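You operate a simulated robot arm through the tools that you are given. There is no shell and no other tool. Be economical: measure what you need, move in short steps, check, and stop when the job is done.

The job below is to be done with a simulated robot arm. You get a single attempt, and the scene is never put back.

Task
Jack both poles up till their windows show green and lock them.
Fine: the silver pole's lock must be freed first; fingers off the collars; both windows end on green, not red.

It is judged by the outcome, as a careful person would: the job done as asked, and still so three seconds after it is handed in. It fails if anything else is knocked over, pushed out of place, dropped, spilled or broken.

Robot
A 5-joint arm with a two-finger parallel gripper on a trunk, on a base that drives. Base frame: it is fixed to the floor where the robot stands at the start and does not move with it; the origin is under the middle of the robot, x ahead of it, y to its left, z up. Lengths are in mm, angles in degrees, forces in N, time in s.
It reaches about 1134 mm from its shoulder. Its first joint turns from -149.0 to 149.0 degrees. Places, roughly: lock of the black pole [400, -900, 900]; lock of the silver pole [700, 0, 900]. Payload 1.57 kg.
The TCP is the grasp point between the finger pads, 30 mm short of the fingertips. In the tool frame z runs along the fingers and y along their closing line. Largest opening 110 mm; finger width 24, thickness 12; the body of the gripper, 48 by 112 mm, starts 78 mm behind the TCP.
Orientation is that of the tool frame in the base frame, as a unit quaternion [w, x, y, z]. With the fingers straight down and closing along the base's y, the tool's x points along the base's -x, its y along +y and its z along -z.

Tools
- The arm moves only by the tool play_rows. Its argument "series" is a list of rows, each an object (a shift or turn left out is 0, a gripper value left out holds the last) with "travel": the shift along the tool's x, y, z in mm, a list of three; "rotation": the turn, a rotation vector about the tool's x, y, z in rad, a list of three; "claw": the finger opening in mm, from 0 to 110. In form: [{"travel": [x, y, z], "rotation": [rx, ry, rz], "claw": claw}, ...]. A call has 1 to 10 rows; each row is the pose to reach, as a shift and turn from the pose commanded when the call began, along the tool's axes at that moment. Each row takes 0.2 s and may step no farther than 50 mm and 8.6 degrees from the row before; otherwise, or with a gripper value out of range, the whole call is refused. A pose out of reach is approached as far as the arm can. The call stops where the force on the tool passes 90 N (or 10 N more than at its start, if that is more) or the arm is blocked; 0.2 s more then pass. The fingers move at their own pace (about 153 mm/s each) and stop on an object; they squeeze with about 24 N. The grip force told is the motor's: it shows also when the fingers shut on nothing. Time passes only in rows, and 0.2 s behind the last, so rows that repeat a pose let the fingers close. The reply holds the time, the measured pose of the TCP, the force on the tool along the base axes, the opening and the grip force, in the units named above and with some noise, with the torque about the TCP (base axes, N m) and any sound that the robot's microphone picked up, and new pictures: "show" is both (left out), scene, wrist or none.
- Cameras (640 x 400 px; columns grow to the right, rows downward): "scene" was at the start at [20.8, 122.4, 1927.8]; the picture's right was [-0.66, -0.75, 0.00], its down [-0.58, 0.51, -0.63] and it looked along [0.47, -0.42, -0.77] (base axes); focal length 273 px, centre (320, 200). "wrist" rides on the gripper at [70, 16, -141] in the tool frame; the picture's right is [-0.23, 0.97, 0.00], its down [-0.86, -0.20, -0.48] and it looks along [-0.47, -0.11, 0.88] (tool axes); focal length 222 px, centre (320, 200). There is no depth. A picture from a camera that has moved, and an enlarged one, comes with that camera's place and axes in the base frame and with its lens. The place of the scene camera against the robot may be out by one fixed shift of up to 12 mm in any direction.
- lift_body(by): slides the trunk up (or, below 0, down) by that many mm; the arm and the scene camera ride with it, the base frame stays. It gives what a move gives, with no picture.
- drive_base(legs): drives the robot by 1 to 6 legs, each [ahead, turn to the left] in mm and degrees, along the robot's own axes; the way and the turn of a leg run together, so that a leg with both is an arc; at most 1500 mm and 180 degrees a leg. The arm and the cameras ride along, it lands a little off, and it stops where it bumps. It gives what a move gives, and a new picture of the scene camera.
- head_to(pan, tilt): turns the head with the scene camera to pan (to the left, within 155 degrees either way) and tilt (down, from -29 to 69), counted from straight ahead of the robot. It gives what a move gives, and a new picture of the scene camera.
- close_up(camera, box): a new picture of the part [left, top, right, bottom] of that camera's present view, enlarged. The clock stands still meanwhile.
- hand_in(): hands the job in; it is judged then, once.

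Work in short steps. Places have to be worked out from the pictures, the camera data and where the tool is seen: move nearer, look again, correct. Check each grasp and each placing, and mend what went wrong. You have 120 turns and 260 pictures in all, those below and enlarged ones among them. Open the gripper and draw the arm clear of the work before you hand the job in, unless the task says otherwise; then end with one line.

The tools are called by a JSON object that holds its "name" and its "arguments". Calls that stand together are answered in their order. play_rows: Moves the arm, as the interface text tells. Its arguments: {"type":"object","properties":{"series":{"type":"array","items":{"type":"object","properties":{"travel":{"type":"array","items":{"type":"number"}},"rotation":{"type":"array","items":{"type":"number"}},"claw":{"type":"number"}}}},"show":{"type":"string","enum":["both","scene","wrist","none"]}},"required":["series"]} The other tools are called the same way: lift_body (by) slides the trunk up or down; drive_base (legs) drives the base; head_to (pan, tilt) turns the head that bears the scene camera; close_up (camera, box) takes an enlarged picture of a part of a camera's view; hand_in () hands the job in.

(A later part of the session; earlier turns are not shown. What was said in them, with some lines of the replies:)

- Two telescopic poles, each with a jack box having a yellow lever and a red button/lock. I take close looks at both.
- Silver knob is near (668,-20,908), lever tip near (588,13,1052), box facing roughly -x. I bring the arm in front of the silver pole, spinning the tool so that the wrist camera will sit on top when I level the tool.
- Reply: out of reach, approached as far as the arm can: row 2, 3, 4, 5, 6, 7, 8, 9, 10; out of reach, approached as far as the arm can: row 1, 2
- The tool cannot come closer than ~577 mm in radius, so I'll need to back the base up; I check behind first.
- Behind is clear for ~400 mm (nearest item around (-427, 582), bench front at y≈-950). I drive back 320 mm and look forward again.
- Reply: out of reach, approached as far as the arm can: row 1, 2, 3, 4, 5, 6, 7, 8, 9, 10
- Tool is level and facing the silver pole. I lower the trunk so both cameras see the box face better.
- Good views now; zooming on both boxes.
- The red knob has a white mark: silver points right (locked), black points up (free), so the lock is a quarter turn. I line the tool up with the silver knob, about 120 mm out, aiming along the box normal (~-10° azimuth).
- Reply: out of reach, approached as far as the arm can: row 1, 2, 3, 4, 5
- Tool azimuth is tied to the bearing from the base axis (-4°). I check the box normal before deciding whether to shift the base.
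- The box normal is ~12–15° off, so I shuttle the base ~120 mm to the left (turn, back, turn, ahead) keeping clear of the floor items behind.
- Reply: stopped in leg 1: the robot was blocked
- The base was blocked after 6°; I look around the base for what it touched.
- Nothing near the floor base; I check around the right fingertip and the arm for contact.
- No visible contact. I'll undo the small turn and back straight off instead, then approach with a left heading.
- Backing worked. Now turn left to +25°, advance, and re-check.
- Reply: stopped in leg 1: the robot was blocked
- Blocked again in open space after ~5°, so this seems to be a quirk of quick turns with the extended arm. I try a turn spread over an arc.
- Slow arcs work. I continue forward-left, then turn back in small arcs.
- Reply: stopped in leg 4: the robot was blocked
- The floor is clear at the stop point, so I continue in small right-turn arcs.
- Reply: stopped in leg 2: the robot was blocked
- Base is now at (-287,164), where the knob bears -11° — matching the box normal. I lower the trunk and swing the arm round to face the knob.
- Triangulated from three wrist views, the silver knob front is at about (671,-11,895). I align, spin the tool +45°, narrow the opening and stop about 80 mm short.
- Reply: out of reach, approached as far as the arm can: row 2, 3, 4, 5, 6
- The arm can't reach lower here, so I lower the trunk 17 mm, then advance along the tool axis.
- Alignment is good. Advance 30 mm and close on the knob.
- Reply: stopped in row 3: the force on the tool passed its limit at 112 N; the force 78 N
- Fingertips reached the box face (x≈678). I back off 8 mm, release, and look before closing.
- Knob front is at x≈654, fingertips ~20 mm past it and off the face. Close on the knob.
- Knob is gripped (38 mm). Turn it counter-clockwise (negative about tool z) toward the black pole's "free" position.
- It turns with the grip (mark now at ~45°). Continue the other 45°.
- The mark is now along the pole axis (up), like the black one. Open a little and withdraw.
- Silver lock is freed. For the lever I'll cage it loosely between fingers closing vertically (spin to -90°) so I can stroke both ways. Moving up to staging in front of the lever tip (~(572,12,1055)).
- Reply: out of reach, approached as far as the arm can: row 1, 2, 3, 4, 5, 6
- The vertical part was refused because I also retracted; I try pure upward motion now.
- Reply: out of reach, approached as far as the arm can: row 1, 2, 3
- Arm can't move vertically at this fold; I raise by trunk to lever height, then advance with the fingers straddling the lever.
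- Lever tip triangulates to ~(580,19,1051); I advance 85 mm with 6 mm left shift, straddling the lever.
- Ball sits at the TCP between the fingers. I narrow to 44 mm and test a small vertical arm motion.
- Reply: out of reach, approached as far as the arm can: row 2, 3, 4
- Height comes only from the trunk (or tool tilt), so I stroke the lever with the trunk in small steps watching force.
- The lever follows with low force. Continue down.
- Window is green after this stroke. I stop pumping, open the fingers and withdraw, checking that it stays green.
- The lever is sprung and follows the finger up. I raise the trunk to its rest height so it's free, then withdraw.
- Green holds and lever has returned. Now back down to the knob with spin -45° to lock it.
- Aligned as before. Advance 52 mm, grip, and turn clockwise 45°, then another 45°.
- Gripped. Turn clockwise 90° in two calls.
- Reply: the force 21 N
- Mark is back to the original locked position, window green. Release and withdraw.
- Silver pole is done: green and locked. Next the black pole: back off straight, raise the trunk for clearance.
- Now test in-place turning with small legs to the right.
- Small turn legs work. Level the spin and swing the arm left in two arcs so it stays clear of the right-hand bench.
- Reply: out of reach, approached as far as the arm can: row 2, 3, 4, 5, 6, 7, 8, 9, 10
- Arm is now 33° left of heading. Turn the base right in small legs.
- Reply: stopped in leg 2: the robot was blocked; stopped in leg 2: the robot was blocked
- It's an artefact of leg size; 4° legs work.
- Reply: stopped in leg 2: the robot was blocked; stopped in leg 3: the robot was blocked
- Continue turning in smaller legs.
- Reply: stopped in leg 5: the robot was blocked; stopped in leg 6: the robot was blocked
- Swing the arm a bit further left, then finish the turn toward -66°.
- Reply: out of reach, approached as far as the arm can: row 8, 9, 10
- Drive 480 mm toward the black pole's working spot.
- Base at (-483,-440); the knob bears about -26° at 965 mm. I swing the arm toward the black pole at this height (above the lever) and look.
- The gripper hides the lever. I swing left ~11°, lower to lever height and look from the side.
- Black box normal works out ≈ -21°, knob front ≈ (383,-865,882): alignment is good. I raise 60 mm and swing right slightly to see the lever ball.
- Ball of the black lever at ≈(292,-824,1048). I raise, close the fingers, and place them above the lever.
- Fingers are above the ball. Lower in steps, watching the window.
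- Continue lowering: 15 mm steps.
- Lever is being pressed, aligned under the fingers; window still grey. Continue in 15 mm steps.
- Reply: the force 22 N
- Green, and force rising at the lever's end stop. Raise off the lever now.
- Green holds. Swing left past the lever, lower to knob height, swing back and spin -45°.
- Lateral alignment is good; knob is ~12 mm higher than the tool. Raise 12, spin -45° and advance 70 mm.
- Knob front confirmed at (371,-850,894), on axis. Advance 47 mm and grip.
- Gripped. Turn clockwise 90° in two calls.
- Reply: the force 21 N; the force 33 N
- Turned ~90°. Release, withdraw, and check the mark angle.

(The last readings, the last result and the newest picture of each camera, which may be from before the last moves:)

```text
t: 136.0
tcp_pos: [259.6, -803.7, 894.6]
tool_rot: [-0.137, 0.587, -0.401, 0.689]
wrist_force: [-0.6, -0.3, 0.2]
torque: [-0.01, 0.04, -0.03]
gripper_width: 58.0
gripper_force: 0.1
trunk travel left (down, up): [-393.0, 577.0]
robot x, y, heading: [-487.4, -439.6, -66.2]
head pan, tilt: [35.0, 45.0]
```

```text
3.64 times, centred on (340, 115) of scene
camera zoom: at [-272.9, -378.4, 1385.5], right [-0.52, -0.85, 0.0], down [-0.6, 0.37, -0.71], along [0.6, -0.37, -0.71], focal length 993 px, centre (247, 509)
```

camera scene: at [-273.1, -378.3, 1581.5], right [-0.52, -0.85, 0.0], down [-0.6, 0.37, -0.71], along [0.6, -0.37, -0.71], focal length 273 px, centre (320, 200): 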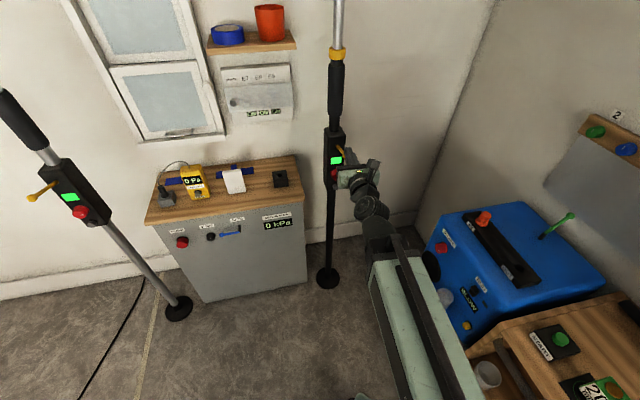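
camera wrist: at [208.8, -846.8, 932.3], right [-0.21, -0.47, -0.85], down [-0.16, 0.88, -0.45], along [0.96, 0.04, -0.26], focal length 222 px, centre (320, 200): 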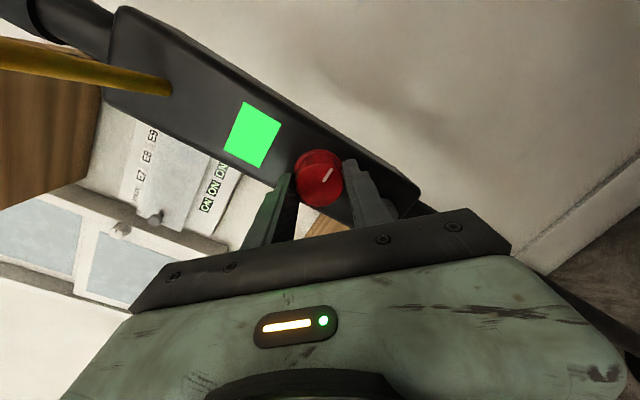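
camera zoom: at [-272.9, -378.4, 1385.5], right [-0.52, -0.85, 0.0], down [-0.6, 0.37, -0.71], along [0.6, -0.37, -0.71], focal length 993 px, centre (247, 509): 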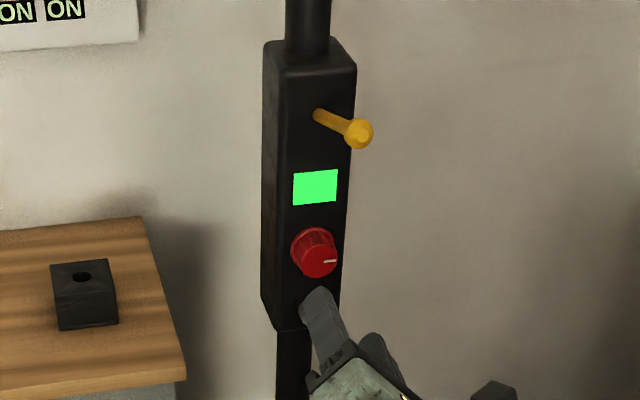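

Black is green with the mark sideways like the silver. Draw the arm clear (spin back, swing left), open, and check both poles.

{"name": "play_rows", "arguments": {"series": [{"rotation": [0, 0, -0.131]}, {"rotation": [0, 0, -0.262]}, {"rotation": [0, 0, -0.393]}, {"rotation": [0, 0, -0.524]}, {"rotation": [0, 0, -0.655]}, {"rotation": [0, 0, -0.785]}], "show": "none"}}

{"name": "play_rows", "arguments": {"series": [{"travel": [0, -40, -1], "rotation": [0.05, 0, 0]}, {"travel": [0, -80, -4], "rotation": [0.1, 0, 0]}, {"travel": [0, -120, -9], "rotation": [0.15, 0, 0]}, {"travel": [0, -160, -16], "rotation": [0.2, 0, 0]}, {"travel": [0, -200, -25], "rotation": [0.25, 0, 0], "claw": 110}, {"travel": [0, -200, -25], "rotation": [0.25, 0, 0], "claw": 110}], "show": "scene"}}

{"name": "close_up", "arguments": {"camera": "scene", "box": [0, 60, 200, 200]}}

{"name": "close_up", "arguments": {"camera": "scene", "box": [270, 40, 400, 200]}}

```text
t: 137.4
tcp_pos: [258.7, -804.7, 893.8]
tool_rot: [0.14, 0.696, -0.147, 0.688]
wrist_force: [0.1, -0.8, 0.1]
torque: [0.0, -0.03, -0.01]
gripper_width: 57.9
gripper_force: 0.1
trunk travel left (down, up): [-393.0, 577.0]
robot x, y, heading: [-488.7, -436.9, -66.7]
head pan, tilt: [35.0, 45.0]
```

```text
t: 138.8
tcp_pos: [314.2, -610.8, 896.1]
tool_rot: [0.049, 0.708, -0.059, 0.702]
wrist_force: [-0.3, 1.0, -0.3]
torque: [-0.01, 0.02, 0.0]
gripper_width: 110.0
gripper_force: 0.0
trunk travel left (down, up): [-393.0, 577.0]
robot x, y, heading: [-487.5, -439.9, -66.6]
head pan, tilt: [35.0, 45.0]
camera scene: at [-273.1, -378.3, 1385.5], right [-0.52, -0.85, 0.0], down [-0.6, 0.37, -0.71], along [0.6, -0.37, -0.71], focal length 273 px, centre (320, 200)
```

scene: 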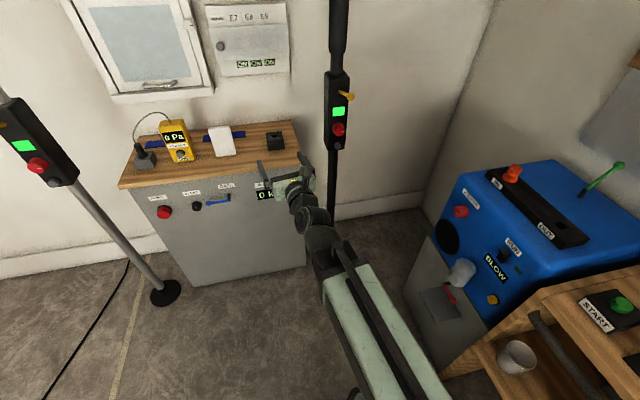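

```text
2.86 times, centred on (100, 130) of scene
camera zoom: at [-273.1, -378.3, 1385.5], right [-0.52, -0.85, 0.0], down [-0.6, 0.37, -0.71], along [0.6, -0.37, -0.71], focal length 780 px, centre (949, 400)
```

zoom: 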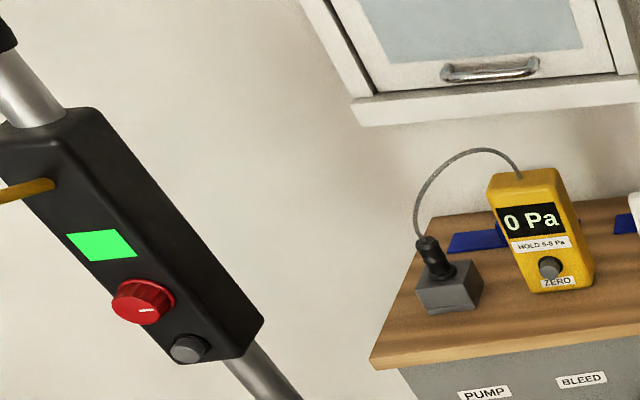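

```text
2.50 times, centred on (335, 120) of scene
camera zoom: at [-273.1, -378.3, 1385.5], right [-0.52, -0.85, 0.0], down [-0.6, 0.37, -0.71], along [0.6, -0.37, -0.71], focal length 682 px, centre (282, 400)
```

zoom: 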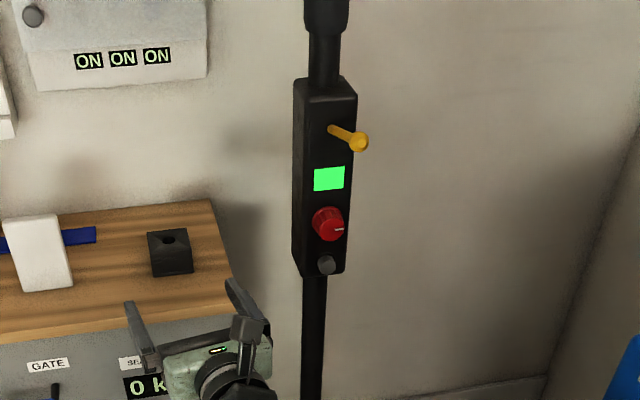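

Both windows are green, both marks are in the locked position, and the arm is clear with the gripper open. I hand the job in.

{"name": "hand_in", "arguments": {}}

```text
The job is handed in.
```

Both poles are jacked up and locked: each window showed green and each lock mark sat in the locked position in the last pictures before I handed in.
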